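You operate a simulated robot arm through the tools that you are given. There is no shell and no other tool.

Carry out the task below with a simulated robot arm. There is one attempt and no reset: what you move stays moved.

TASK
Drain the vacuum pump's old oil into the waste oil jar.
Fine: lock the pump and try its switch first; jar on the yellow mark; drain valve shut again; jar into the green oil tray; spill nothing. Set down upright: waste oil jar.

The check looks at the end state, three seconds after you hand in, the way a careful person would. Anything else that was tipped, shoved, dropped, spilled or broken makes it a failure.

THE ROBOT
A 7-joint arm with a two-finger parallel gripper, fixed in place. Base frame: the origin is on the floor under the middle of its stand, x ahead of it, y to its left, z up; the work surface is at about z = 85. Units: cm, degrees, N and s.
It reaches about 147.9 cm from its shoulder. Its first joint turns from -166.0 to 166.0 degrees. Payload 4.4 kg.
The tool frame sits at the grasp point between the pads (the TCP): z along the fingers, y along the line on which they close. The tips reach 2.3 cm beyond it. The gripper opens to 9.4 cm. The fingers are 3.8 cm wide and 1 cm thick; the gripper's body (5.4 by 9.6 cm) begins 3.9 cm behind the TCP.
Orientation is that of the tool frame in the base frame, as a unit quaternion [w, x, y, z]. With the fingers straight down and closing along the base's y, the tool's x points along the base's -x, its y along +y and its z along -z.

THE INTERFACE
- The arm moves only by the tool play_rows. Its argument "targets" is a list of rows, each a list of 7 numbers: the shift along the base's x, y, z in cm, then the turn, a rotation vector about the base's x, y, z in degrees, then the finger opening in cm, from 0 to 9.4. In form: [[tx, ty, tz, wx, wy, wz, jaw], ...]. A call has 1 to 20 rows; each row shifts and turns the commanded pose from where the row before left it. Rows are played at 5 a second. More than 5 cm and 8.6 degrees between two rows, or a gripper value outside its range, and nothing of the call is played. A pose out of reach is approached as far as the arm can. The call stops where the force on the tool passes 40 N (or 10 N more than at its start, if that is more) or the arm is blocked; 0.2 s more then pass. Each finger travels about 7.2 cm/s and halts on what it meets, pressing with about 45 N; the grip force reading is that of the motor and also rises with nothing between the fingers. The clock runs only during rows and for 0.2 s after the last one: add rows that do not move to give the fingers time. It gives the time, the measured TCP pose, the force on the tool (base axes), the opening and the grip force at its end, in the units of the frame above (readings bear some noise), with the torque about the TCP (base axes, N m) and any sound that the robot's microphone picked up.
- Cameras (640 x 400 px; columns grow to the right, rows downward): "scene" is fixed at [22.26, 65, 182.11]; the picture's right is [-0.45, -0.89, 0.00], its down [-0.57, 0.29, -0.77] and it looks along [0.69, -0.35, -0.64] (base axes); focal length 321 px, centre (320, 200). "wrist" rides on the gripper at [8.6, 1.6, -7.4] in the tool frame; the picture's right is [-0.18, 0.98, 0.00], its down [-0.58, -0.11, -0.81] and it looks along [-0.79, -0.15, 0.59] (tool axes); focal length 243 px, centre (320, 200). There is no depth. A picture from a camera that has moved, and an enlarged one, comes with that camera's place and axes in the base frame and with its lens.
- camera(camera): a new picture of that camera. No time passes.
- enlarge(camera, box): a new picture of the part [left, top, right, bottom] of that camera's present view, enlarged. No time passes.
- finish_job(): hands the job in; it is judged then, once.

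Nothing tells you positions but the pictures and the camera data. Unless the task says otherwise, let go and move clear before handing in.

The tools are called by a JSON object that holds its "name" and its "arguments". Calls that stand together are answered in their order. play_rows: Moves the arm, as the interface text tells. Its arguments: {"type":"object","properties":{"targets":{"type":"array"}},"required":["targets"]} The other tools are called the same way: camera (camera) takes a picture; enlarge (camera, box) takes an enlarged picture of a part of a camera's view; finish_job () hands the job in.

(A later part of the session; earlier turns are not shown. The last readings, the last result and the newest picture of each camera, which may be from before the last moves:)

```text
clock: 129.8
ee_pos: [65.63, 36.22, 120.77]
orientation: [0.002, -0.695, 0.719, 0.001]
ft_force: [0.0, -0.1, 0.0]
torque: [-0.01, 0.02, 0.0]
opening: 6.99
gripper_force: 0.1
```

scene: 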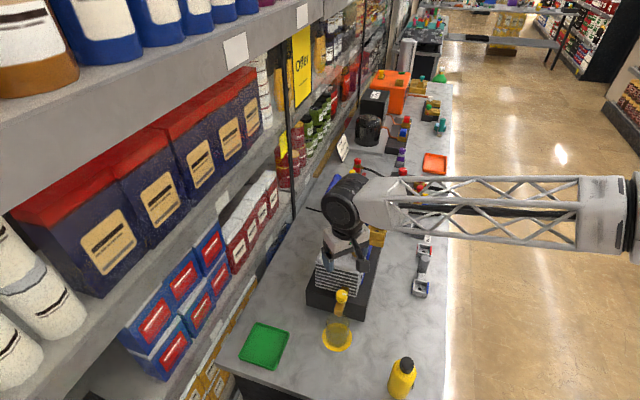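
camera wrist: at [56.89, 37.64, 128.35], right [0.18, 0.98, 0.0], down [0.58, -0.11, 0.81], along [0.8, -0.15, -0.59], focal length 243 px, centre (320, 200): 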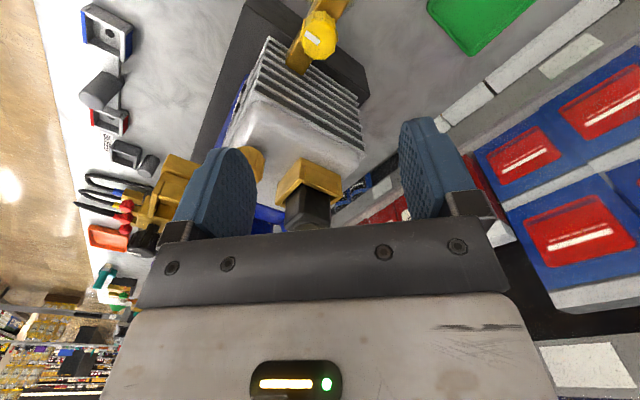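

{"name": "play_rows", "arguments": {"targets": [[0, 0, 0, 0, 0, -8, 7.0], [0, 0, 0, 0, 0, -8, 7.0], [0, 0, 0, 0, 0, -8, 7.0], [0, 0, 0, 0, 0, -8, 7.0], [0, 0, 0, 0, 0, -8, 7.0], [0, 0, 0, 0, 0, -8, 7.0], [0, 0, 0, 0, 0, -8, 7.0], [0, 0, 0, 0, 0, -8, 7.0], [0, 0, 0, 0, 0, -8, 7.0], [0, 0, 0, 0, 0, -8, 7.0], [0, 0, 0, 0, 0, -8, 7.0], [0, 0, -3, 0, 0, 0, 7.0], [0, 0, -3, 0, 0, 0, 7.0], [0, 0, -3, 0, 0, 0, 7.0], [0, 0, 0, 0, 0, 0, 7.0]]}}

{"name": "camera", "arguments": {"camera": "wrist"}}

{"name": "enlarge", "arguments": {"camera": "scene", "box": [290, 240, 400, 340]}}

```text
clock: 133.1
ee_pos: [65.72, 36.18, 111.75]
orientation: [0.003, 0.0, 1.0, 0.0]
ft_force: [-1.5, -0.7, 0.2]
torque: [0.0, 0.01, 0.01]
opening: 6.99
gripper_force: 0.0
```

```text
taken
camera wrist: at [57.15, 37.67, 119.05], right [0.18, 0.98, 0.0], down [0.58, -0.11, 0.81], along [0.8, -0.15, -0.59], focal length 243 px, centre (320, 200)
```

wrist: 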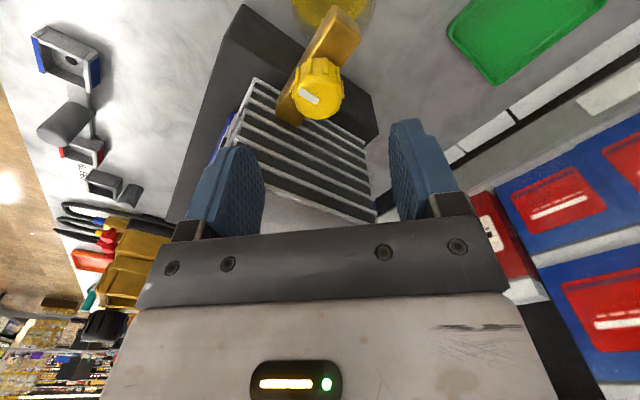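

```text
4.00 times, centred on (345, 290) of scene
camera zoom: at [22.26, 65.0, 182.11], right [-0.45, -0.89, 0.0], down [-0.57, 0.29, -0.77], along [0.69, -0.35, -0.64], focal length 1285 px, centre (220, -160)
```

zoom: 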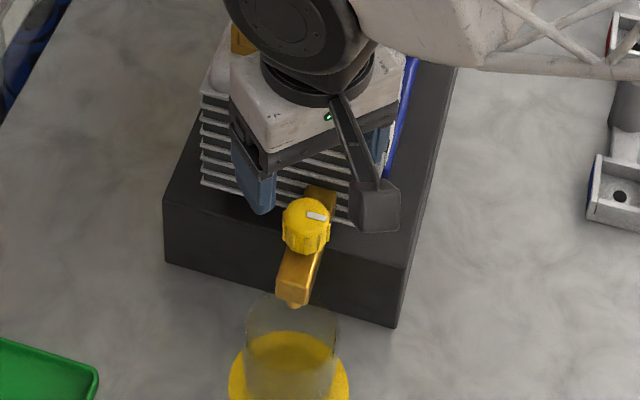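

{"name": "enlarge", "arguments": {"camera": "wrist", "box": [250, 30, 390, 150]}}

```text
3.33 times, centred on (320, 90) of wrist
camera zoom: at [57.15, 37.67, 119.05], right [0.18, 0.98, 0.0], down [0.58, -0.11, 0.81], along [0.8, -0.15, -0.59], focal length 809 px, centre (320, 567)
```

zoom: 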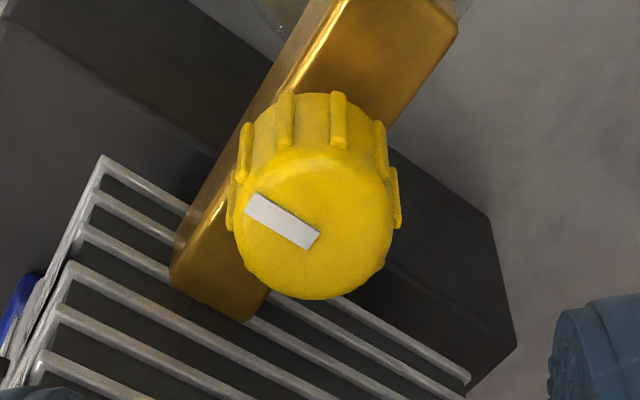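

I'll lower around the knob and grip it.

{"name": "play_rows", "arguments": {"targets": [[-0.1, 0, -2, 0, 0, 0, 6.0], [-0.1, 0, -2, 0, 0, 0, 6.0], [0, 0, -1.2, 0, 0, 0, 6.0], [0, 0, -0.8, 0, 0, 0, 6.0], [0, 0, -0.6, 0, 0, 0, 6.0], [0, 0, 0, 0, 0, 0, 6.0]]}}

{"name": "camera", "arguments": {"camera": "wrist"}}

{"name": "enlarge", "arguments": {"camera": "scene", "box": [310, 270, 390, 340]}}

```text
clock: 133.9
ee_pos: [65.6, 36.15, 107.02]
orientation: [0.006, -0.001, 1.0, 0.002]
ft_force: [-0.2, 0.3, 5.5]
torque: [-0.27, -0.11, 0.03]
opening: 6.0
gripper_force: 0.1
stopped in row 4: the force on the tool passed its limit at 58 N (the readings are from after the stop); the commanded pose is now the measured one
```

```text
taken
camera wrist: at [56.92, 37.7, 114.39], right [0.18, 0.98, 0.01], down [0.57, -0.11, 0.81], along [0.8, -0.15, -0.58], focal length 243 px, centre (320, 200)
```

wrist: 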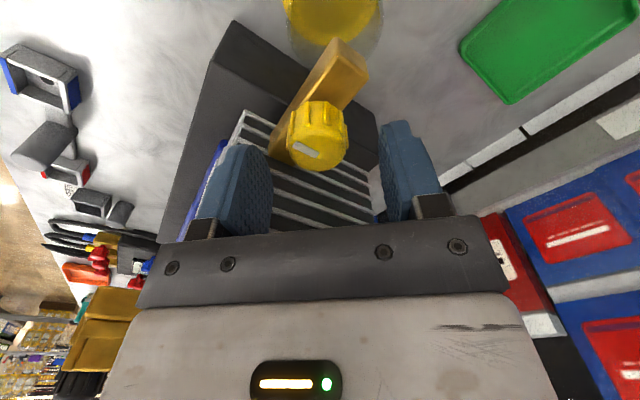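

```text
5.71 times, centred on (350, 305) of scene
camera zoom: at [22.26, 65.0, 182.11], right [-0.45, -0.89, 0.0], down [-0.57, 0.29, -0.77], along [0.69, -0.35, -0.64], focal length 1836 px, centre (149, -400)
```

zoom: 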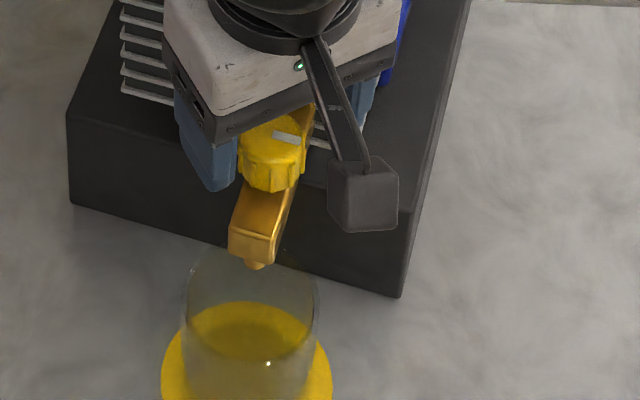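

The gripper body's corner touched the pump lid (pump unharmed as far as I see; nothing moved), so a straight-down grip at this yaw won't fit. I'll raise, turn to face along the pump axis, and lean the gripper back 30° so its body stays clear of the pump.

{"name": "play_rows", "arguments": {"targets": [[0, 0, 2, 0, 0, 0, 6.0], [0, 0, 2, 0, 0, 0, 6.0], [0, 0, 2, 0, 0, 0, 6.0], [0, 0, 0, 0, 0, -7.5, 6.0], [0, 0, 0, 0, 0, -7.5, 6.0], [0, 0, 0, 0, 0, -7.5, 6.0], [0, 0, 0, 0, 0, -7.5, 6.0], [0, 0, 0, 0, 0, -7.5, 6.0], [0, 0, 0, 0, 0, -7.5, 6.0], [0, 0, 0, -5.3, -5.3, 0, 6.0], [0, 0, 0, -5.3, -5.3, 0, 6.0], [0, 0, 0, -5.3, -5.3, 0, 6.0], [0, 0, 0, -5.3, -5.3, 0, 6.0], [0, 0, 0, 0, 0, 0, 6.0]]}}

{"name": "camera", "arguments": {"camera": "wrist"}}

{"name": "enlarge", "arguments": {"camera": "scene", "box": [280, 220, 420, 350]}}

```text
clock: 136.9
ee_pos: [65.6, 36.19, 113.08]
orientation: [0.246, 0.369, 0.891, -0.099]
ft_force: [-0.3, 0.2, -1.2]
torque: [0.02, 0.01, 0.02]
opening: 6.02
gripper_force: 0.1
```

```text
taken
camera wrist: at [58.81, 45.16, 114.99], right [0.81, 0.58, 0.1], down [-0.02, -0.14, 0.99], along [0.59, -0.8, -0.1], focal length 243 px, centre (320, 200)
```

wrist: 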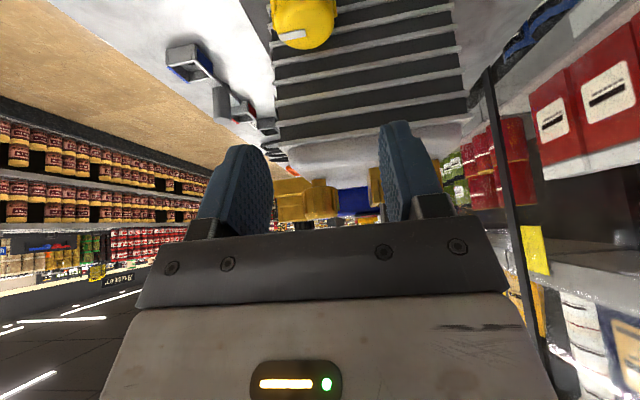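

```text
3.08 times, centred on (350, 285) of scene
camera zoom: at [22.26, 65.0, 182.11], right [-0.45, -0.89, 0.0], down [-0.57, 0.29, -0.77], along [0.69, -0.35, -0.64], focal length 989 px, centre (228, -62)
```

zoom: 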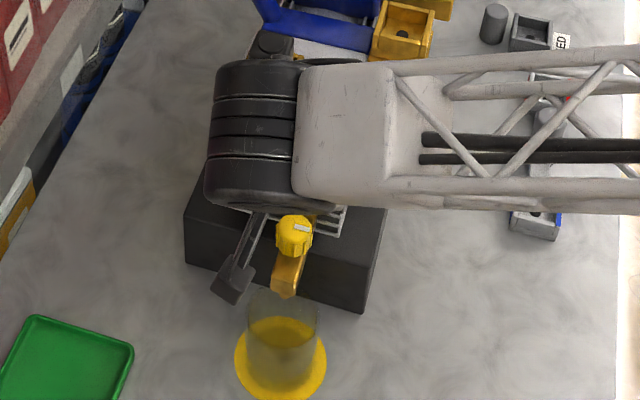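

The gripper is tilted and clear. I'll descend around the knob.

{"name": "play_rows", "arguments": {"targets": [[0, 0, -2, 0, 0, 0, 6.0], [0, 0, -2, 0, 0, 0, 6.0], [0, 0, -1.5, 0, 0, 0, 6.0], [0, 0, -1, 0, 0, 0, 6.0], [0, 0, -0.8, 0, 0, 0, 6.0], [0, 0, -0.6, 0, 0, 0, 6.0], [0, 0, 0, 0, 0, 0, 6.0]]}}

{"name": "camera", "arguments": {"camera": "wrist"}}

{"name": "enlarge", "arguments": {"camera": "scene", "box": [300, 250, 400, 350]}}

```text
clock: 138.5
ee_pos: [65.63, 36.23, 105.1]
orientation: [0.245, 0.369, 0.891, -0.099]
ft_force: [0.5, -0.1, 0.4]
torque: [0.01, 0.01, -0.02]
opening: 6.02
gripper_force: 0.1
```

```text
taken
camera wrist: at [58.81, 45.16, 107.13], right [0.81, 0.58, 0.1], down [-0.02, -0.14, 0.99], along [0.59, -0.8, -0.11], focal length 243 px, centre (320, 200)
```

wrist: 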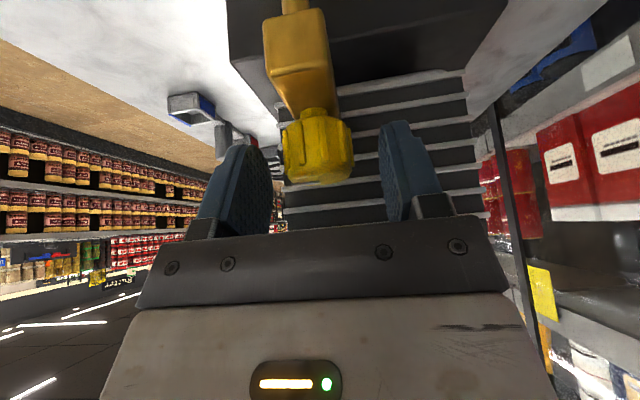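

```text
4.00 times, centred on (350, 300) of scene
camera zoom: at [22.26, 65.0, 182.11], right [-0.45, -0.89, 0.0], down [-0.57, 0.29, -0.77], along [0.69, -0.35, -0.64], focal length 1285 px, centre (200, -200)
```

zoom: 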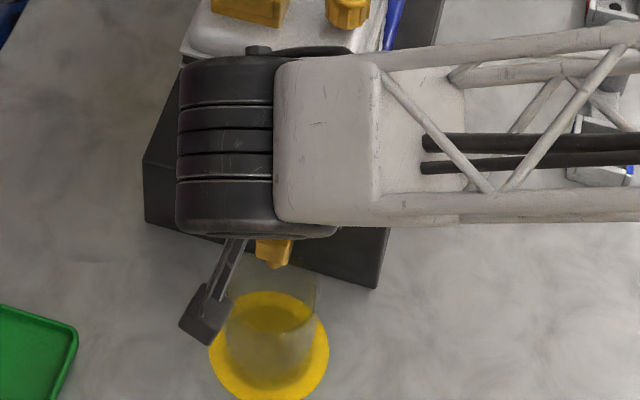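

The knob sits between the fingers. I'll close on it.

{"name": "play_rows", "arguments": {"targets": [[0, 0, -0.3, 0, 0, 0, 6.0], [0, 0, 0, 0, 0, 0, 4.5], [0, 0, 0, 0, 0, 0, 2.5], [0, 0, 0, 0, 0, 0, 2.5], [0, 0, 0, 0, 0, 0, 2.5]]}}

{"name": "enlarge", "arguments": {"camera": "wrist", "box": [220, 0, 420, 220]}}

```text
clock: 139.7
ee_pos: [65.75, 36.18, 104.85]
orientation: [0.245, 0.369, 0.891, -0.1]
ft_force: [-2.1, -1.5, -0.1]
torque: [-0.62, 0.35, -0.03]
opening: 3.02
gripper_force: 44.7
```

```text
1.82 times, centred on (320, 110) of wrist
camera zoom: at [58.79, 45.18, 106.84], right [0.81, 0.58, 0.1], down [-0.02, -0.14, 0.99], along [0.59, -0.8, -0.11], focal length 441 px, centre (320, 364)
```

zoom: 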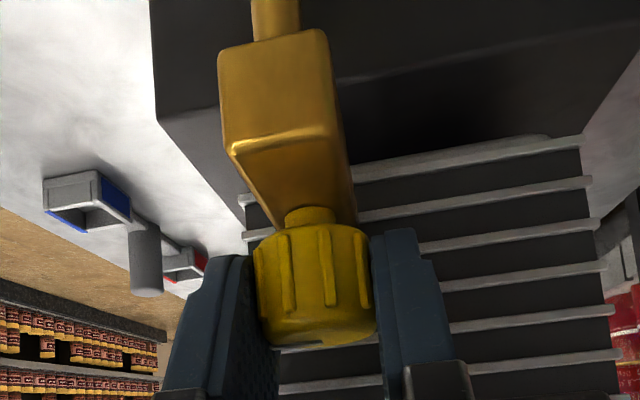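

The knob is gripped (3.0 cm). I'll try turning a little one way and watch the torque.

{"name": "play_rows", "arguments": {"targets": [[0, 0, 0, 0, 0, 4, 2.5], [0, 0, 0, 0, 0, 4, 2.5], [0, 0, 0, 0, 0, 4, 2.5], [0, 0, 0, 0, 0, 0, 2.5]]}}

{"name": "enlarge", "arguments": {"camera": "wrist", "box": [220, 0, 420, 220]}}

```text
clock: 140.7
ee_pos: [65.6, 36.16, 104.83]
orientation: [0.253, 0.274, 0.925, -0.073]
ft_force: [-17.3, -16.2, 7.1]
torque: [-0.08, 1.21, -0.06]
opening: 3.01
gripper_force: 45.0
```

```text
1.82 times, centred on (320, 110) of wrist
camera zoom: at [57.02, 43.53, 106.84], right [0.67, 0.74, 0.1], down [0.01, -0.14, 0.99], along [0.74, -0.66, -0.11], focal length 441 px, centre (320, 364)
```

zoom: 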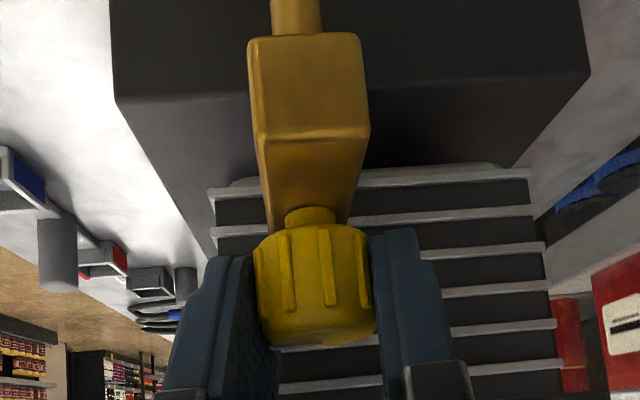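

It turns freely with almost no torque. I'll relieve the side load a bit and keep turning the same way in steps.

{"name": "play_rows", "arguments": {"targets": [[-0.1, -0.1, 0, 0, 0, 0, 2.5], [0, 0, 0, 0, 0, 5, 2.5], [0, 0, 0, 0, 0, 5, 2.5], [0, 0, 0, 0, 0, 5, 2.5], [0, 0, 0, 0, 0, 0, 2.5]]}}

{"name": "enlarge", "arguments": {"camera": "wrist", "box": [220, 0, 420, 220]}}

{"name": "enlarge", "arguments": {"camera": "scene", "box": [300, 250, 400, 350]}}

```text
clock: 141.9
ee_pos: [65.58, 36.18, 104.9]
orientation: [0.262, 0.15, 0.953, -0.039]
ft_force: [2.4, 16.2, 4.2]
torque: [-0.13, 1.41, 0.07]
opening: 3.01
gripper_force: 45.0
```

```text
1.82 times, centred on (320, 110) of wrist
camera zoom: at [55.35, 41.0, 106.84], right [0.45, 0.89, 0.1], down [0.05, -0.14, 0.99], along [0.89, -0.44, -0.11], focal length 441 px, centre (320, 364)
```

zoom: 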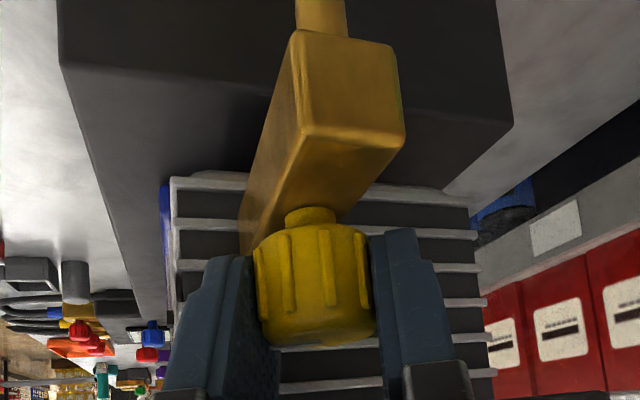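

```text
4.00 times, centred on (350, 300) of scene
camera zoom: at [22.26, 65.0, 182.11], right [-0.45, -0.89, 0.0], down [-0.57, 0.29, -0.77], along [0.69, -0.35, -0.64], focal length 1285 px, centre (200, -200)
```

zoom: 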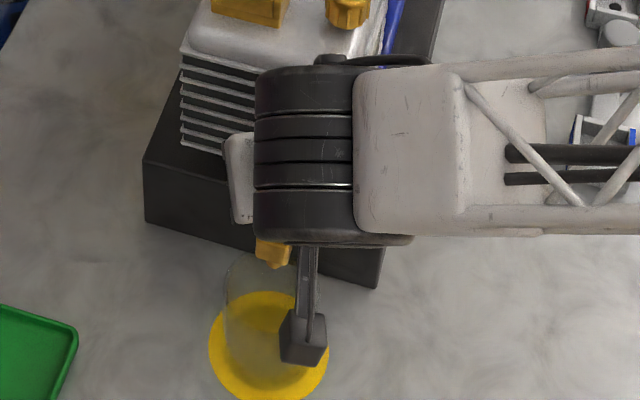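

{"name": "play_rows", "arguments": {"targets": [[0, 0.06, 0, 0, 0, 5, 2.5], [0, 0, 0, 0, 0, 5, 2.5], [0, 0, 0, 0, 0, 5, 2.5], [0, 0, 0, 0, 0, 5, 2.5], [0, 0, 0, 0, 0, 0, 2.5]]}}

{"name": "camera", "arguments": {"camera": "wrist"}}

{"name": "enlarge", "arguments": {"camera": "scene", "box": [300, 250, 400, 350]}}

```text
clock: 143.1
ee_pos: [65.57, 36.07, 104.95]
orientation: [0.264, -0.016, 0.964, 0.006]
ft_force: [11.4, -30.6, 11.8]
torque: [-0.94, -1.02, -0.08]
opening: 3.0
gripper_force: 44.9
```

```text
taken
camera wrist: at [54.26, 37.16, 106.83], right [0.12, 0.99, 0.1], down [0.09, -0.11, 0.99], along [0.99, -0.11, -0.11], focal length 243 px, centre (320, 200)
```

wrist: 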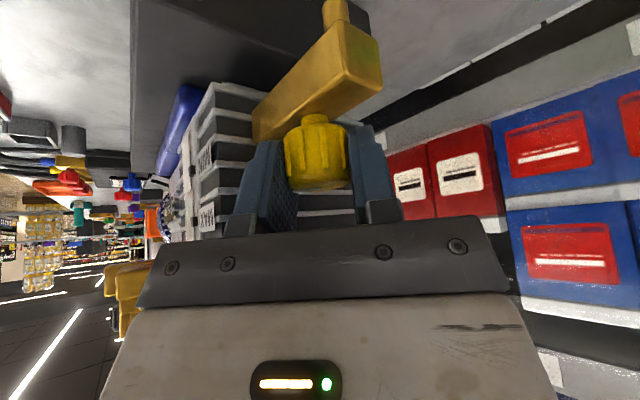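

```text
4.00 times, centred on (350, 300) of scene
camera zoom: at [22.26, 65.0, 182.11], right [-0.45, -0.89, 0.0], down [-0.57, 0.29, -0.77], along [0.69, -0.35, -0.64], focal length 1285 px, centre (200, -200)
```

zoom: 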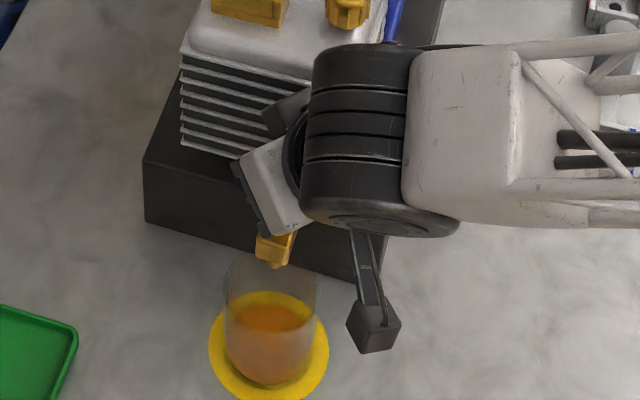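

Oil is now flowing into the jar. I'll relieve the side load, hold here, and watch the level closely.

{"name": "play_rows", "arguments": {"targets": [[0.03, -0.1, 0, 0, 0, 0, 2.5], [0, 0, 0, 0, 0, 0, 2.5]]}}

{"name": "enlarge", "arguments": {"camera": "scene", "box": [320, 290, 380, 350]}}

{"name": "enlarge", "arguments": {"camera": "wrist", "box": [120, 40, 320, 240]}}

```text
clock: 143.7
ee_pos: [65.65, 36.15, 104.8]
orientation: [0.263, -0.017, 0.965, 0.007]
ft_force: [-2.9, -21.0, 15.7]
torque: [-0.89, 0.45, -0.07]
opening: 3.0
gripper_force: 45.6
```

```text
6.67 times, centred on (350, 320) of scene
camera zoom: at [22.26, 65.0, 182.11], right [-0.45, -0.89, 0.0], down [-0.57, 0.29, -0.77], along [0.69, -0.35, -0.64], focal length 2142 px, centre (120, -600)
```

zoom: 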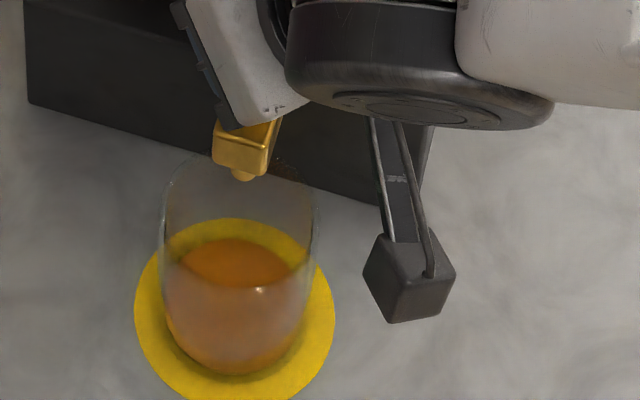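

```text
2.00 times, centred on (220, 140) of wrist
camera zoom: at [54.26, 37.15, 106.83], right [0.12, 0.99, 0.1], down [0.09, -0.11, 0.99], along [0.99, -0.11, -0.11], focal length 485 px, centre (520, 320)
```

zoom: 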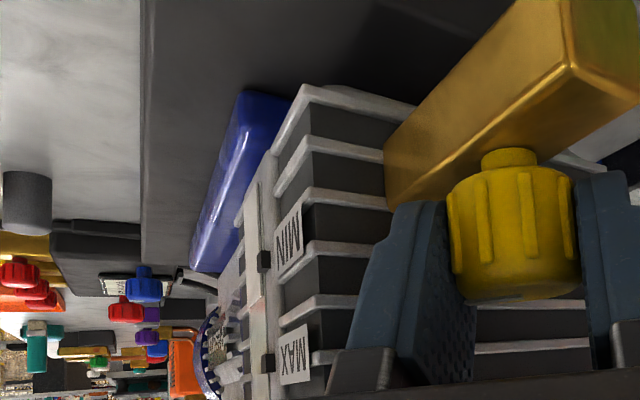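

{"name": "play_rows", "arguments": {"targets": [[0, -0.05, -0.0, 0, 0, 0, 2.5], [0, 0, 0, 0, 0, 0, 2.5], [0, 0, 0, 0, 0, 0, 2.5]]}}

{"name": "enlarge", "arguments": {"camera": "scene", "box": [320, 290, 380, 350]}}

```text
clock: 144.5
ee_pos: [65.59, 36.12, 104.76]
orientation: [0.264, -0.016, 0.964, 0.007]
ft_force: [-7.0, -5.5, 13.7]
torque: [-0.65, 0.58, 0.02]
opening: 3.0
gripper_force: 45.3
```

```text
6.67 times, centred on (350, 320) of scene
camera zoom: at [22.26, 65.0, 182.11], right [-0.45, -0.89, 0.0], down [-0.57, 0.29, -0.77], along [0.69, -0.35, -0.64], focal length 2142 px, centre (120, -600)
```

zoom: 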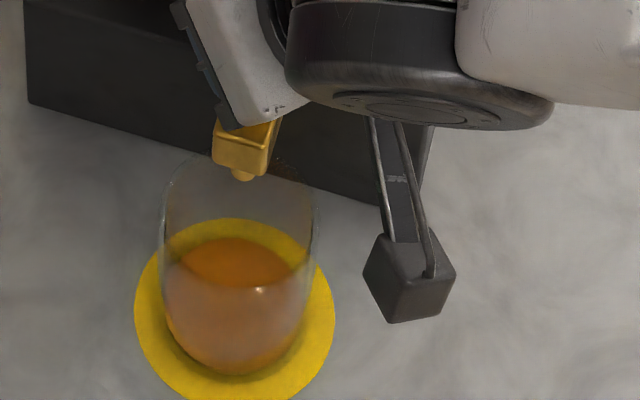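

{"name": "play_rows", "arguments": {"targets": [[0, 0, 0, 0, 0, 0, 2.5], [0, 0, 0, 0, 0, 0, 2.5], [0, 0, 0, 0, 0, 0, 2.5], [0, 0, 0, 0, 0, 0, 2.5], [0, 0, 0, 0, 0, 0, 2.5], [0, 0, 0, 0, 0, 0, 2.5], [0, 0, 0, 0, 0, 0, 2.5], [0, 0, 0, 0, 0, 0, 2.5], [0, 0, 0, 0, 0, 0, 2.5], [0, 0, 0, 0, 0, 0, 2.5]]}}

{"name": "enlarge", "arguments": {"camera": "scene", "box": [320, 290, 380, 350]}}

```text
clock: 146.7
ee_pos: [65.61, 36.1, 104.9]
orientation: [0.265, -0.017, 0.964, 0.006]
ft_force: [-14.0, 12.6, 14.1]
torque: [-0.55, 0.16, 0.07]
opening: 3.01
gripper_force: 45.3
```

```text
6.67 times, centred on (350, 320) of scene
camera zoom: at [22.26, 65.0, 182.11], right [-0.45, -0.89, 0.0], down [-0.57, 0.29, -0.77], along [0.69, -0.35, -0.64], focal length 2142 px, centre (120, -600)
```

zoom: 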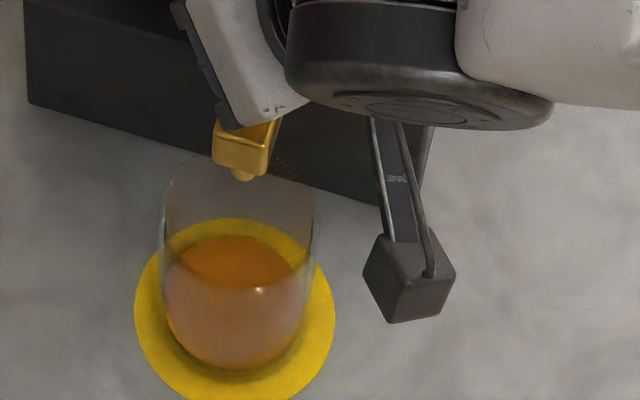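

The first oil came through at about 47° and the level is nearly steady. I'll open the valve further toward 90°, watching the jar.

{"name": "play_rows", "arguments": {"targets": [[-0.05, 0.05, 0.08, 0, 0, 4, 2.5], [0, 0, 0, 0, 0, 4, 2.5], [0, 0, 0, 0, 0, 4, 2.5], [0, 0, 0, 0, 0, 0, 2.5]]}}

{"name": "enlarge", "arguments": {"camera": "scene", "box": [320, 290, 380, 350]}}

```text
clock: 147.7
ee_pos: [65.47, 36.08, 104.87]
orientation: [0.262, -0.117, 0.957, 0.034]
ft_force: [24.9, -18.4, 1.1]
torque: [-0.76, -0.67, -0.07]
opening: 3.01
gripper_force: 44.9
```

```text
6.67 times, centred on (350, 320) of scene
camera zoom: at [22.26, 65.0, 182.11], right [-0.45, -0.89, 0.0], down [-0.57, 0.29, -0.77], along [0.69, -0.35, -0.64], focal length 2142 px, centre (120, -600)
```

zoom: 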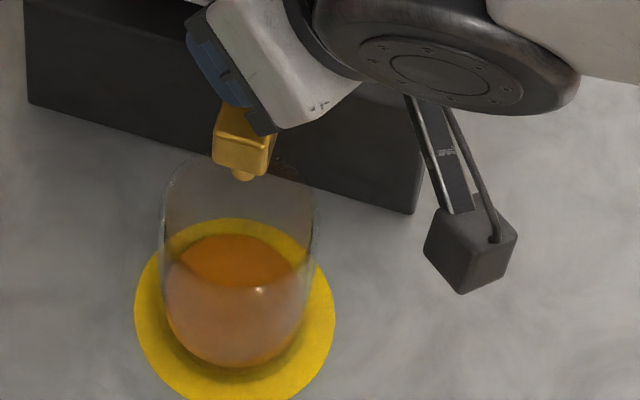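

{"name": "play_rows", "arguments": {"targets": [[0.03, -0.03, 0, 0, 0, 0, 2.5], [0, 0, 0, 0, 0, 4, 2.5], [0, 0, 0, 0, 0, 4, 2.5], [0, 0, 0, 0, 0, 4, 2.5], [0, 0, 0, 0, 0, 0, 2.5]]}}

{"name": "enlarge", "arguments": {"camera": "scene", "box": [320, 290, 380, 350]}}

```text
clock: 148.9
ee_pos: [65.63, 35.96, 104.79]
orientation: [0.257, -0.217, 0.94, 0.06]
ft_force: [22.1, -28.3, 0.4]
torque: [-0.79, -0.26, -0.03]
opening: 3.0
gripper_force: 45.1
```

```text
6.67 times, centred on (350, 320) of scene
camera zoom: at [22.26, 65.0, 182.11], right [-0.45, -0.89, 0.0], down [-0.57, 0.29, -0.77], along [0.69, -0.35, -0.64], focal length 2142 px, centre (120, -600)
```

zoom: 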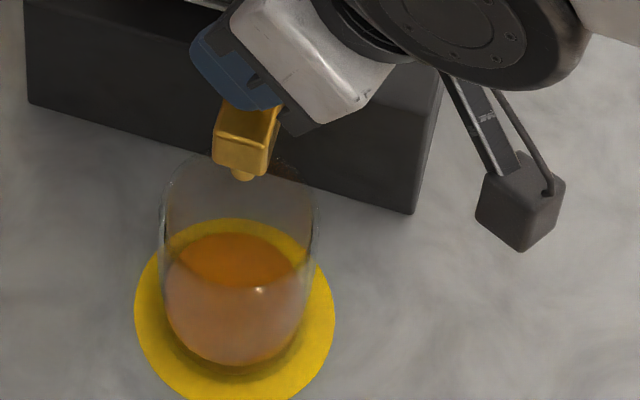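

{"name": "play_rows", "arguments": {"targets": [[0.03, -0.04, 0, 0, 0, 0, 2.5], [0, 0, 0, 0, 0, 4, 2.5], [0, 0, 0, 0, 0, 4, 2.5], [0, 0, 0, 0, 0, 4, 2.5], [0, 0, 0, 0, 0, 0, 2.5]]}}

{"name": "enlarge", "arguments": {"camera": "scene", "box": [320, 290, 380, 350]}}

```text
clock: 150.1
ee_pos: [65.65, 35.95, 104.86]
orientation: [0.248, -0.313, 0.912, 0.088]
ft_force: [11.0, -28.6, 0.1]
torque: [-1.11, 0.47, -0.06]
opening: 2.99
gripper_force: 44.9
```

```text
6.67 times, centred on (350, 320) of scene
camera zoom: at [22.26, 65.0, 182.11], right [-0.45, -0.89, 0.0], down [-0.57, 0.29, -0.77], along [0.69, -0.35, -0.64], focal length 2142 px, centre (120, -600)
```

zoom: 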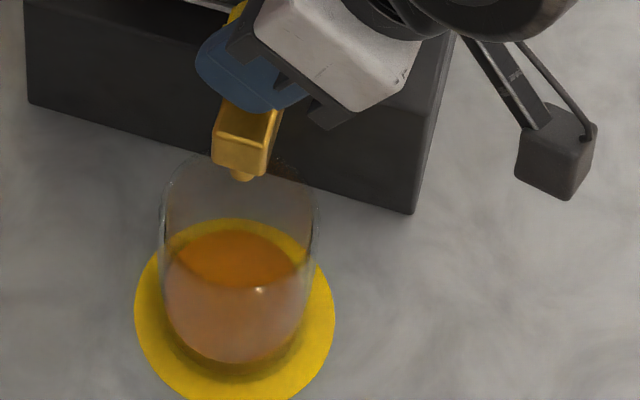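

The valve is nearly fully open and the level is rising slowly (about 2 cm deep). I'll hold and wait, checking periodically.

{"name": "play_rows", "arguments": {"targets": [[0.01, -0.03, 0, 0, 0, 0, 2.5], [0, 0, 0, 0, 0, 0, 2.5], [0, 0, 0, 0, 0, 0, 2.5], [0, 0, 0, 0, 0, 0, 2.5], [0, 0, 0, 0, 0, 0, 2.5], [0, 0, 0, 0, 0, 0, 2.5], [0, 0, 0, 0, 0, 0, 2.5], [0, 0, 0, 0, 0, 0, 2.5], [0, 0, 0, 0, 0, 0, 2.5], [0, 0, 0, 0, 0, 0, 2.5], [0, 0, 0, 0, 0, 0, 2.5], [0, 0, 0, 0, 0, 0, 2.5], [0, 0, 0, 0, 0, 0, 2.5], [0, 0, 0, 0, 0, 0, 2.5], [0, 0, 0, 0, 0, 0, 2.5]]}}

{"name": "enlarge", "arguments": {"camera": "scene", "box": [320, 290, 380, 350]}}

{"name": "camera", "arguments": {"camera": "wrist"}}

```text
clock: 153.3
ee_pos: [65.58, 35.95, 104.87]
orientation: [0.249, -0.314, 0.912, 0.089]
ft_force: [0.5, -4.8, -0.6]
torque: [-0.93, 0.44, -0.03]
opening: 3.04
gripper_force: 45.0
```

```text
6.67 times, centred on (350, 320) of scene
camera zoom: at [22.26, 65.0, 182.11], right [-0.45, -0.89, 0.0], down [-0.57, 0.29, -0.77], along [0.69, -0.35, -0.64], focal length 2142 px, centre (120, -600)
```

zoom: 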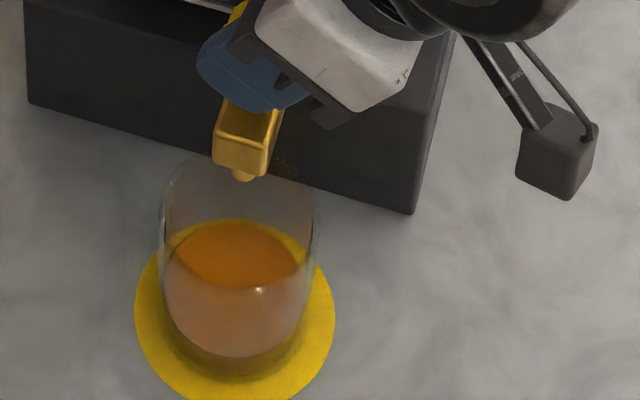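

```text
taken
camera wrist: at [55.72, 30.17, 106.89], right [-0.48, 0.87, 0.1], down [0.14, -0.03, 0.99], along [0.87, 0.49, -0.11], focal length 243 px, centre (320, 200)
```

wrist: 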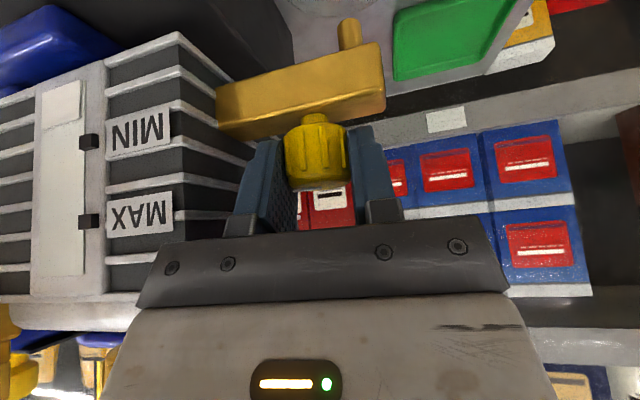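

{"name": "enlarge", "arguments": {"camera": "wrist", "box": [0, 40, 180, 300]}}

{"name": "play_rows", "arguments": {"targets": [[0, 0, 0, 0, 0, 0, 2.5], [0, 0, 0, 0, 0, 0, 2.5], [0, 0, 0, 0, 0, 0, 2.5], [0, 0, 0, 0, 0, 0, 2.5], [0, 0, 0, 0, 0, 0, 2.5], [0, 0, 0, 0, 0, 0, 2.5], [0, 0, 0, 0, 0, 0, 2.5], [0, 0, 0, 0, 0, 0, 2.5], [0, 0, 0, 0, 0, 0, 2.5], [0, 0, 0, 0, 0, 0, 2.5], [0, 0, 0, 0, 0, 0, 2.5], [0, 0, 0, 0, 0, 0, 2.5], [0, 0, 0, 0, 0, 0, 2.5], [0, 0, 0, 0, 0, 0, 2.5], [0, 0, 0, 0, 0, 0, 2.5], [0, 0, 0, 0, 0, 0, 2.5], [0, 0, 0, 0, 0, 0, 2.5], [0, 0, 0, 0, 0, 0, 2.5], [0, 0, 0, 0, 0, 0, 2.5], [0, 0, 0, 0, 0, 0, 2.5]]}}

{"name": "enlarge", "arguments": {"camera": "scene", "box": [320, 290, 380, 350]}}

```text
1.54 times, centred on (90, 170) of wrist
camera zoom: at [55.72, 30.17, 106.89], right [-0.48, 0.87, 0.1], down [0.14, -0.03, 0.99], along [0.87, 0.49, -0.11], focal length 373 px, centre (674, 246)
```

zoom: 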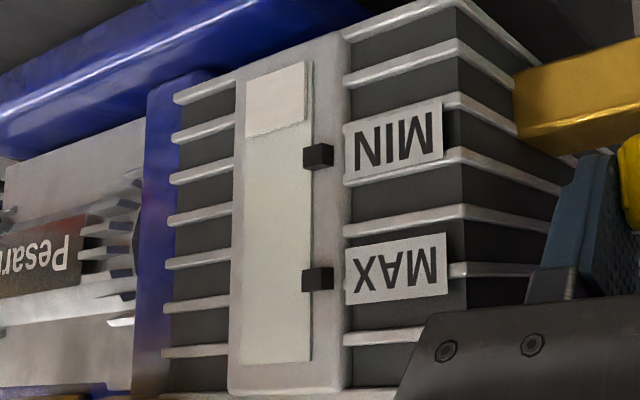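

```text
clock: 157.5
ee_pos: [65.43, 35.94, 104.95]
orientation: [0.249, -0.313, 0.912, 0.088]
ft_force: [0.1, 1.1, -0.1]
torque: [-0.31, -0.66, -0.01]
opening: 3.02
gripper_force: 45.8
```

```text
6.67 times, centred on (350, 320) of scene
camera zoom: at [22.26, 65.0, 182.11], right [-0.45, -0.89, 0.0], down [-0.57, 0.29, -0.77], along [0.69, -0.35, -0.64], focal length 2142 px, centre (120, -600)
```

zoom: 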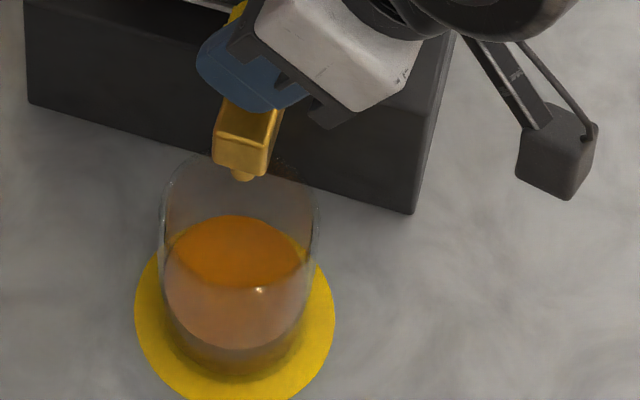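

{"name": "enlarge", "arguments": {"camera": "wrist", "box": [0, 40, 180, 300]}}

```text
1.54 times, centred on (90, 170) of wrist
camera zoom: at [55.73, 30.17, 106.9], right [-0.48, 0.87, 0.1], down [0.14, -0.03, 0.99], along [0.87, 0.49, -0.11], focal length 373 px, centre (674, 246)
```

zoom: 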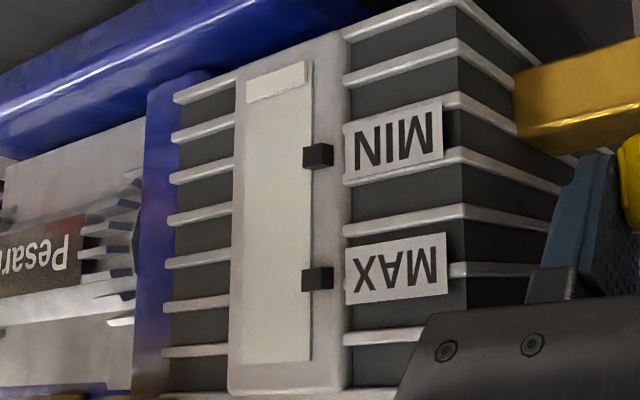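

The sight glass shows the pump's oil falling: only a sliver is left. I'll wait a few more seconds.

{"name": "play_rows", "arguments": {"targets": [[0, 0, 0, 0, 0, 0, 2.5], [0, 0, 0, 0, 0, 0, 2.5], [0, 0, 0, 0, 0, 0, 2.5], [0, 0, 0, 0, 0, 0, 2.5], [0, 0, 0, 0, 0, 0, 2.5], [0, 0, 0, 0, 0, 0, 2.5], [0, 0, 0, 0, 0, 0, 2.5], [0, 0, 0, 0, 0, 0, 2.5], [0, 0, 0, 0, 0, 0, 2.5], [0, 0, 0, 0, 0, 0, 2.5], [0, 0, 0, 0, 0, 0, 2.5], [0, 0, 0, 0, 0, 0, 2.5], [0, 0, 0, 0, 0, 0, 2.5], [0, 0, 0, 0, 0, 0, 2.5], [0, 0, 0, 0, 0, 0, 2.5], [0, 0, 0, 0, 0, 0, 2.5], [0, 0, 0, 0, 0, 0, 2.5], [0, 0, 0, 0, 0, 0, 2.5], [0, 0, 0, 0, 0, 0, 2.5], [0, 0, 0, 0, 0, 0, 2.5]]}}

{"name": "enlarge", "arguments": {"camera": "wrist", "box": [0, 40, 180, 300]}}

{"name": "enlarge", "arguments": {"camera": "scene", "box": [320, 290, 380, 350]}}

```text
clock: 161.7
ee_pos: [65.61, 35.92, 104.99]
orientation: [0.25, -0.314, 0.912, 0.088]
ft_force: [-1.6, 1.5, 0.1]
torque: [-0.46, -0.21, -0.01]
opening: 2.99
gripper_force: 44.7
```

```text
1.54 times, centred on (90, 170) of wrist
camera zoom: at [55.73, 30.17, 106.89], right [-0.48, 0.87, 0.1], down [0.14, -0.03, 0.99], along [0.87, 0.49, -0.11], focal length 373 px, centre (674, 246)
```

zoom: 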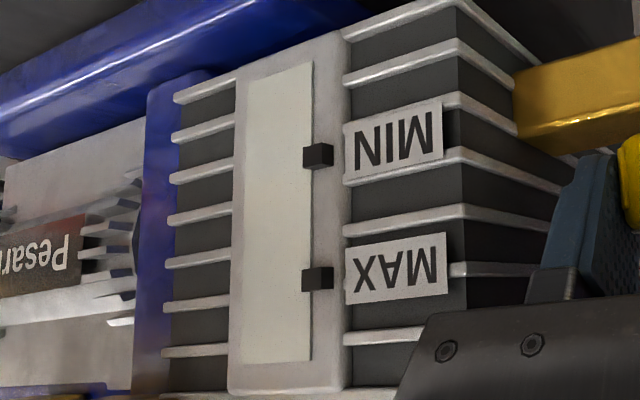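

```text
6.67 times, centred on (350, 320) of scene
camera zoom: at [22.26, 65.0, 182.11], right [-0.45, -0.89, 0.0], down [-0.57, 0.29, -0.77], along [0.69, -0.35, -0.64], focal length 2142 px, centre (120, -600)
```

zoom: 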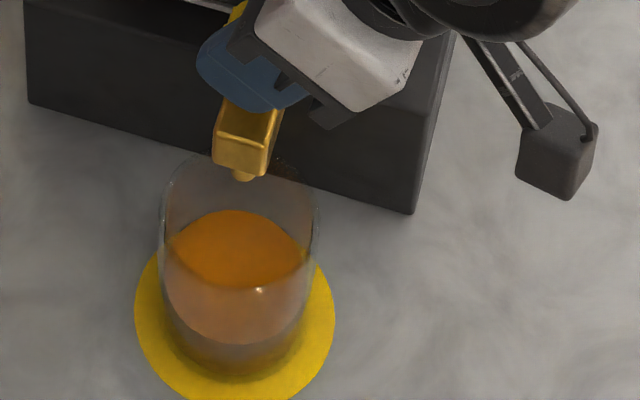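

The sight glass is now empty. I'll wait a bit longer to let the last oil drain and confirm the jar level stops rising.

{"name": "play_rows", "arguments": {"targets": [[0, 0, 0, 0, 0, 0, 2.5], [0, 0, 0, 0, 0, 0, 2.5], [0, 0, 0, 0, 0, 0, 2.5], [0, 0, 0, 0, 0, 0, 2.5], [0, 0, 0, 0, 0, 0, 2.5], [0, 0, 0, 0, 0, 0, 2.5], [0, 0, 0, 0, 0, 0, 2.5], [0, 0, 0, 0, 0, 0, 2.5], [0, 0, 0, 0, 0, 0, 2.5], [0, 0, 0, 0, 0, 0, 2.5], [0, 0, 0, 0, 0, 0, 2.5], [0, 0, 0, 0, 0, 0, 2.5], [0, 0, 0, 0, 0, 0, 2.5], [0, 0, 0, 0, 0, 0, 2.5], [0, 0, 0, 0, 0, 0, 2.5], [0, 0, 0, 0, 0, 0, 2.5], [0, 0, 0, 0, 0, 0, 2.5], [0, 0, 0, 0, 0, 0, 2.5], [0, 0, 0, 0, 0, 0, 2.5], [0, 0, 0, 0, 0, 0, 2.5]]}}

{"name": "enlarge", "arguments": {"camera": "scene", "box": [320, 290, 380, 350]}}

{"name": "play_rows", "arguments": {"targets": [[0, 0, 0, 0, 0, 0, 2.5], [0, 0, 0, 0, 0, 0, 2.5], [0, 0, 0, 0, 0, 0, 2.5], [0, 0, 0, 0, 0, 0, 2.5], [0, 0, 0, 0, 0, 0, 2.5], [0, 0, 0, 0, 0, 0, 2.5], [0, 0, 0, 0, 0, 0, 2.5], [0, 0, 0, 0, 0, 0, 2.5], [0, 0, 0, 0, 0, 0, 2.5], [0, 0, 0, 0, 0, 0, 2.5], [0, 0, 0, 0, 0, 0, 2.5], [0, 0, 0, 0, 0, 0, 2.5], [0, 0, 0, 0, 0, 0, 2.5], [0, 0, 0, 0, 0, 0, 2.5], [0, 0, 0, 0, 0, 0, 2.5], [0, 0, 0, 0, 0, 0, 2.5], [0, 0, 0, 0, 0, 0, 2.5], [0, 0, 0, 0, 0, 0, 2.5], [0, 0, 0, 0, 0, 0, 2.5], [0, 0, 0, 0, 0, 0, 2.5]]}}

{"name": "enlarge", "arguments": {"camera": "scene", "box": [320, 290, 380, 350]}}

```text
clock: 165.9
ee_pos: [65.54, 35.92, 104.92]
orientation: [0.249, -0.313, 0.912, 0.088]
ft_force: [-1.4, 1.3, 0.6]
torque: [-0.51, -0.31, 0.0]
opening: 3.02
gripper_force: 44.9
```

```text
6.67 times, centred on (350, 320) of scene
camera zoom: at [22.26, 65.0, 182.11], right [-0.45, -0.89, 0.0], down [-0.57, 0.29, -0.77], along [0.69, -0.35, -0.64], focal length 2142 px, centre (120, -600)
```

zoom: 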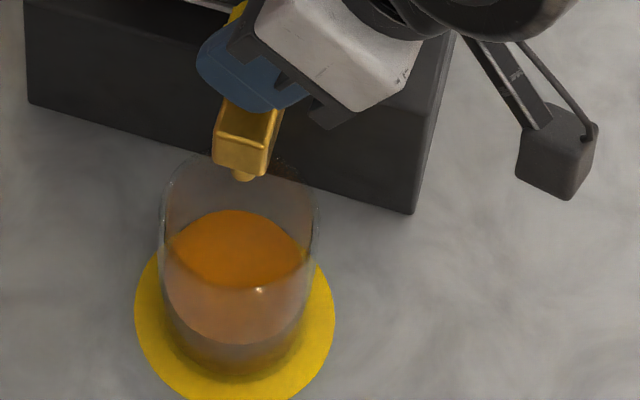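

```text
clock: 170.1
ee_pos: [65.5, 35.98, 104.96]
orientation: [0.249, -0.314, 0.912, 0.088]
ft_force: [-1.9, 0.4, 0.5]
torque: [-0.42, -0.4, 0.0]
opening: 2.99
gripper_force: 44.8
```

```text
6.67 times, centred on (350, 320) of scene
camera zoom: at [22.26, 65.0, 182.11], right [-0.45, -0.89, 0.0], down [-0.57, 0.29, -0.77], along [0.69, -0.35, -0.64], focal length 2142 px, centre (120, -600)
```

zoom: 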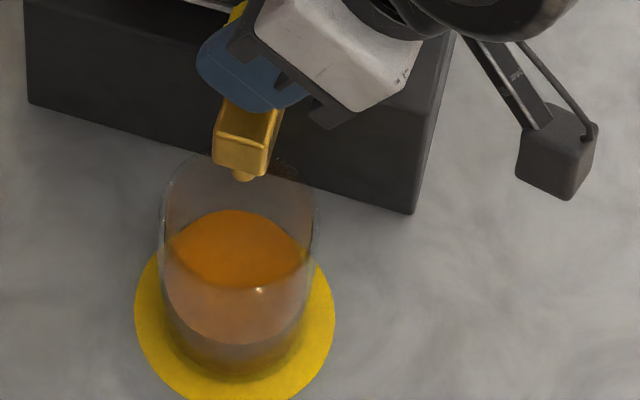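

The level is stable and the pump is drained. Now I'll turn the knob back to shut, in steps.

{"name": "play_rows", "arguments": {"targets": [[-0.005, 0.01, 0, 0, 0, -4, 2.5], [-0.005, 0.01, 0, 0, 0, -4, 2.5], [-0.005, 0.01, 0, 0, 0, -4, 2.5], [-0.005, 0.01, 0, 0, 0, -4, 2.5], [-0.005, 0.01, 0, 0, 0, -4, 2.5], [0, 0, 0, 0, 0, 0, 2.5]]}}

{"name": "enlarge", "arguments": {"camera": "wrist", "box": [220, 0, 420, 220]}}

```text
clock: 171.5
ee_pos: [65.51, 36.11, 104.88]
orientation: [0.26, -0.149, 0.953, 0.043]
ft_force: [9.8, 7.7, 0.6]
torque: [-0.36, -0.18, 0.02]
opening: 3.01
gripper_force: 45.1
```

```text
1.82 times, centred on (320, 110) of wrist
camera zoom: at [54.36, 33.98, 106.9], right [-0.15, 0.98, 0.1], down [0.12, -0.08, 0.99], along [0.98, 0.16, -0.11], focal length 441 px, centre (320, 364)
```

zoom: 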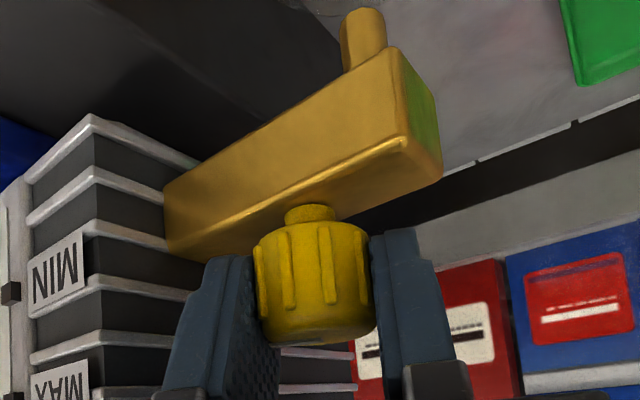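

{"name": "play_rows", "arguments": {"targets": [[0, 0.01, 0, 0, 0, -4, 2.5], [0, 0.01, 0, 0, 0, -4, 2.5], [0, 0.01, 0, 0, 0, -4, 2.5], [0, 0.01, 0, 0, 0, -4, 2.5], [0, 0.01, 0, 0, 0, -4, 2.5], [0, 0, 0, 0, 0, 0, 2.5]]}}

```text
clock: 172.9
ee_pos: [65.58, 36.0, 104.92]
orientation: [0.264, 0.017, 0.964, -0.003]
ft_force: [-13.8, 1.1, -0.1]
torque: [-0.45, 0.11, -0.01]
opening: 3.01
gripper_force: 44.8
```

{"name": "play_rows", "arguments": {"targets": [[-0.01, 0.01, 0, 0, 0, -4, 2.5], [0, 0.01, 0, 0, 0, -4, 2.5], [0, 0.01, 0, 0, 0, -4, 2.5], [0, 0.01, 0, 0, 0, -4, 2.5], [0, 0.01, 0, 0, 0, -4, 2.5], [0, 0, 0, 0, 0, 0, 2.5]]}}

```text
clock: 174.3
ee_pos: [65.59, 36.23, 104.85]
orientation: [0.26, 0.184, 0.947, -0.047]
ft_force: [-0.1, 14.2, 4.3]
torque: [-0.14, 1.3, 0.04]
opening: 3.01
gripper_force: 45.1
```

{"name": "play_rows", "arguments": {"targets": [[0, 0.02, 0, 0, 0, -4, 2.5], [0.01, 0.01, 0, 0, 0, -4, 2.5], [0.01, 0.01, 0, 0, 0, -4, 2.5], [0.01, 0.01, 0, 0, 0, -4, 2.5], [0.01, 0.01, 0, 0, 0, -4, 2.5], [0, 0, 0, 0, 0, 0, 2.5]]}}

{"name": "enlarge", "arguments": {"camera": "scene", "box": [310, 260, 390, 350]}}

```text
clock: 175.7
ee_pos: [65.53, 36.21, 104.84]
orientation: [0.247, 0.346, 0.901, -0.092]
ft_force: [8.3, 21.4, 14.7]
torque: [-0.9, 0.01, 0.04]
opening: 3.03
gripper_force: 44.9
```

```text
4.44 times, centred on (350, 305) of scene
camera zoom: at [22.26, 65.0, 182.11], right [-0.45, -0.89, 0.0], down [-0.57, 0.29, -0.77], along [0.69, -0.35, -0.64], focal length 1428 px, centre (187, -267)
```

zoom: 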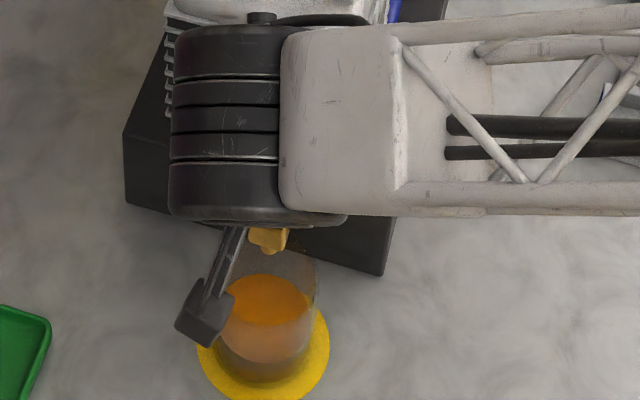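

{"name": "play_rows", "arguments": {"targets": [[0.01, 0.03, 0.03, 0, 0, -3, 2.5], [0, 0, 0, 0, 0, -2, 2.5], [0, 0, 0, 0, 0, 0, 2.5]]}}

{"name": "play_rows", "arguments": {"targets": [[0, 0, 0, 0, 0, -2, 2.5], [0, 0, 0, 0, 0, -2, 2.5], [0, 0, 0, 0, 0, 0, 2.5]]}}

{"name": "enlarge", "arguments": {"camera": "wrist", "box": [220, 0, 420, 220]}}

```text
clock: 176.5
ee_pos: [65.59, 36.23, 104.96]
orientation: [0.243, 0.385, 0.884, -0.103]
ft_force: [11.2, 22.3, 7.3]
torque: [-0.06, 0.53, 0.79]
opening: 3.04
gripper_force: 44.7
```

```text
clock: 177.3
ee_pos: [65.53, 36.28, 105.11]
orientation: [0.238, 0.416, 0.87, -0.112]
ft_force: [12.1, 23.8, 3.0]
torque: [-0.86, 0.01, 0.86]
opening: 3.06
gripper_force: 45.0
```

```text
1.82 times, centred on (320, 110) of wrist
camera zoom: at [59.71, 45.87, 106.89], right [0.86, 0.5, 0.1], down [-0.03, -0.14, 0.99], along [0.5, -0.86, -0.11], focal length 441 px, centre (320, 364)
```

zoom: 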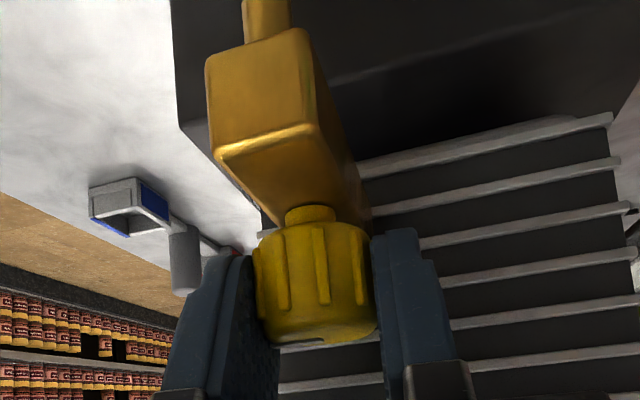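

The torque rose to a firm stop — the valve is shut again. I'll release and lift off.

{"name": "play_rows", "arguments": {"targets": [[0, 0, 0, 0, 0, 0, 4.0], [0, 0, 0, 0, 0, 0, 6.0], [0, 0, 0, 0, 0, 0, 6.0], [0, 0, 1, 0, 0, 0, 6.0], [0, 0, 2, 0, 0, 0, 6.0], [0, 0, 3, 0, 0, 0, 6.0], [0, 0, 3, 0, 0, 0, 6.0], [-1.5, 1.5, 2, 0, 0, 0, 6.0], [-2, 2, 2, 0, 0, 0, 6.0], [-2, 2, 0, 0, 0, 0, 6.0], [-2, 2, 0, 0, 0, 0, 6.0], [0, 0, 0, 0, 0, 0, 6.0]]}}

{"name": "camera", "arguments": {"camera": "wrist"}}

{"name": "camera", "arguments": {"camera": "scene"}}

```text
clock: 179.9
ee_pos: [58.1, 43.6, 117.99]
orientation: [0.239, 0.415, 0.87, -0.112]
ft_force: [0.8, -1.1, 0.5]
torque: [0.03, 0.01, -0.03]
opening: 6.0
gripper_force: 0.0
```

```text
taken
camera wrist: at [52.25, 53.22, 119.95], right [0.86, 0.5, 0.1], down [-0.03, -0.14, 0.99], along [0.5, -0.86, -0.11], focal length 243 px, centre (320, 200)
```

wrist: 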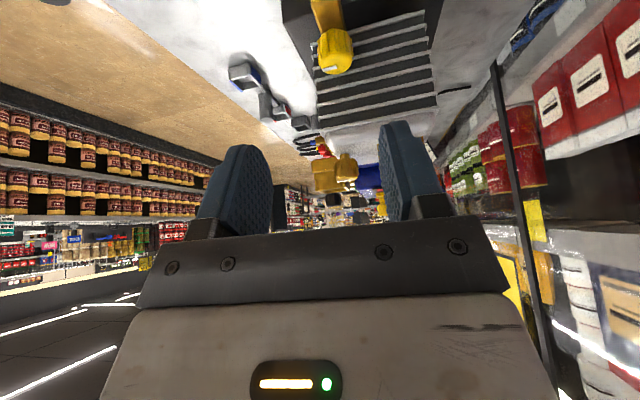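

```text
taken
```

scene: 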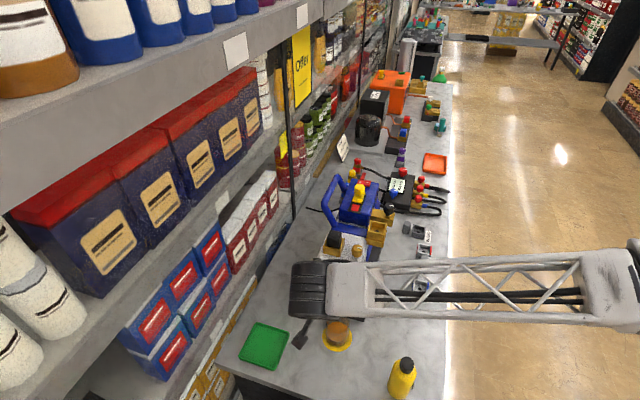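

{"name": "enlarge", "arguments": {"camera": "wrist", "box": [270, 0, 410, 110]}}

{"name": "enlarge", "arguments": {"camera": "scene", "box": [290, 290, 390, 360]}}

```text
3.64 times, centred on (340, 55) of wrist
camera zoom: at [52.25, 53.22, 119.95], right [0.86, 0.5, 0.1], down [-0.03, -0.14, 0.99], along [0.5, -0.86, -0.11], focal length 882 px, centre (247, 727)
```

zoom: 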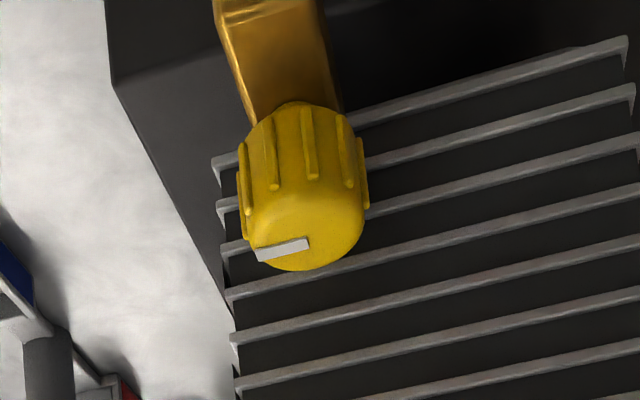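

```text
5.71 times, centred on (340, 325) of scene
camera zoom: at [22.26, 65.0, 182.11], right [-0.45, -0.89, 0.0], down [-0.57, 0.29, -0.77], along [0.69, -0.35, -0.64], focal length 1836 px, centre (206, -514)
```

zoom: 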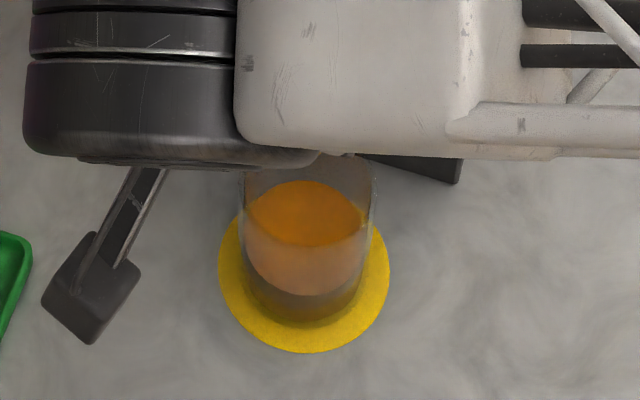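

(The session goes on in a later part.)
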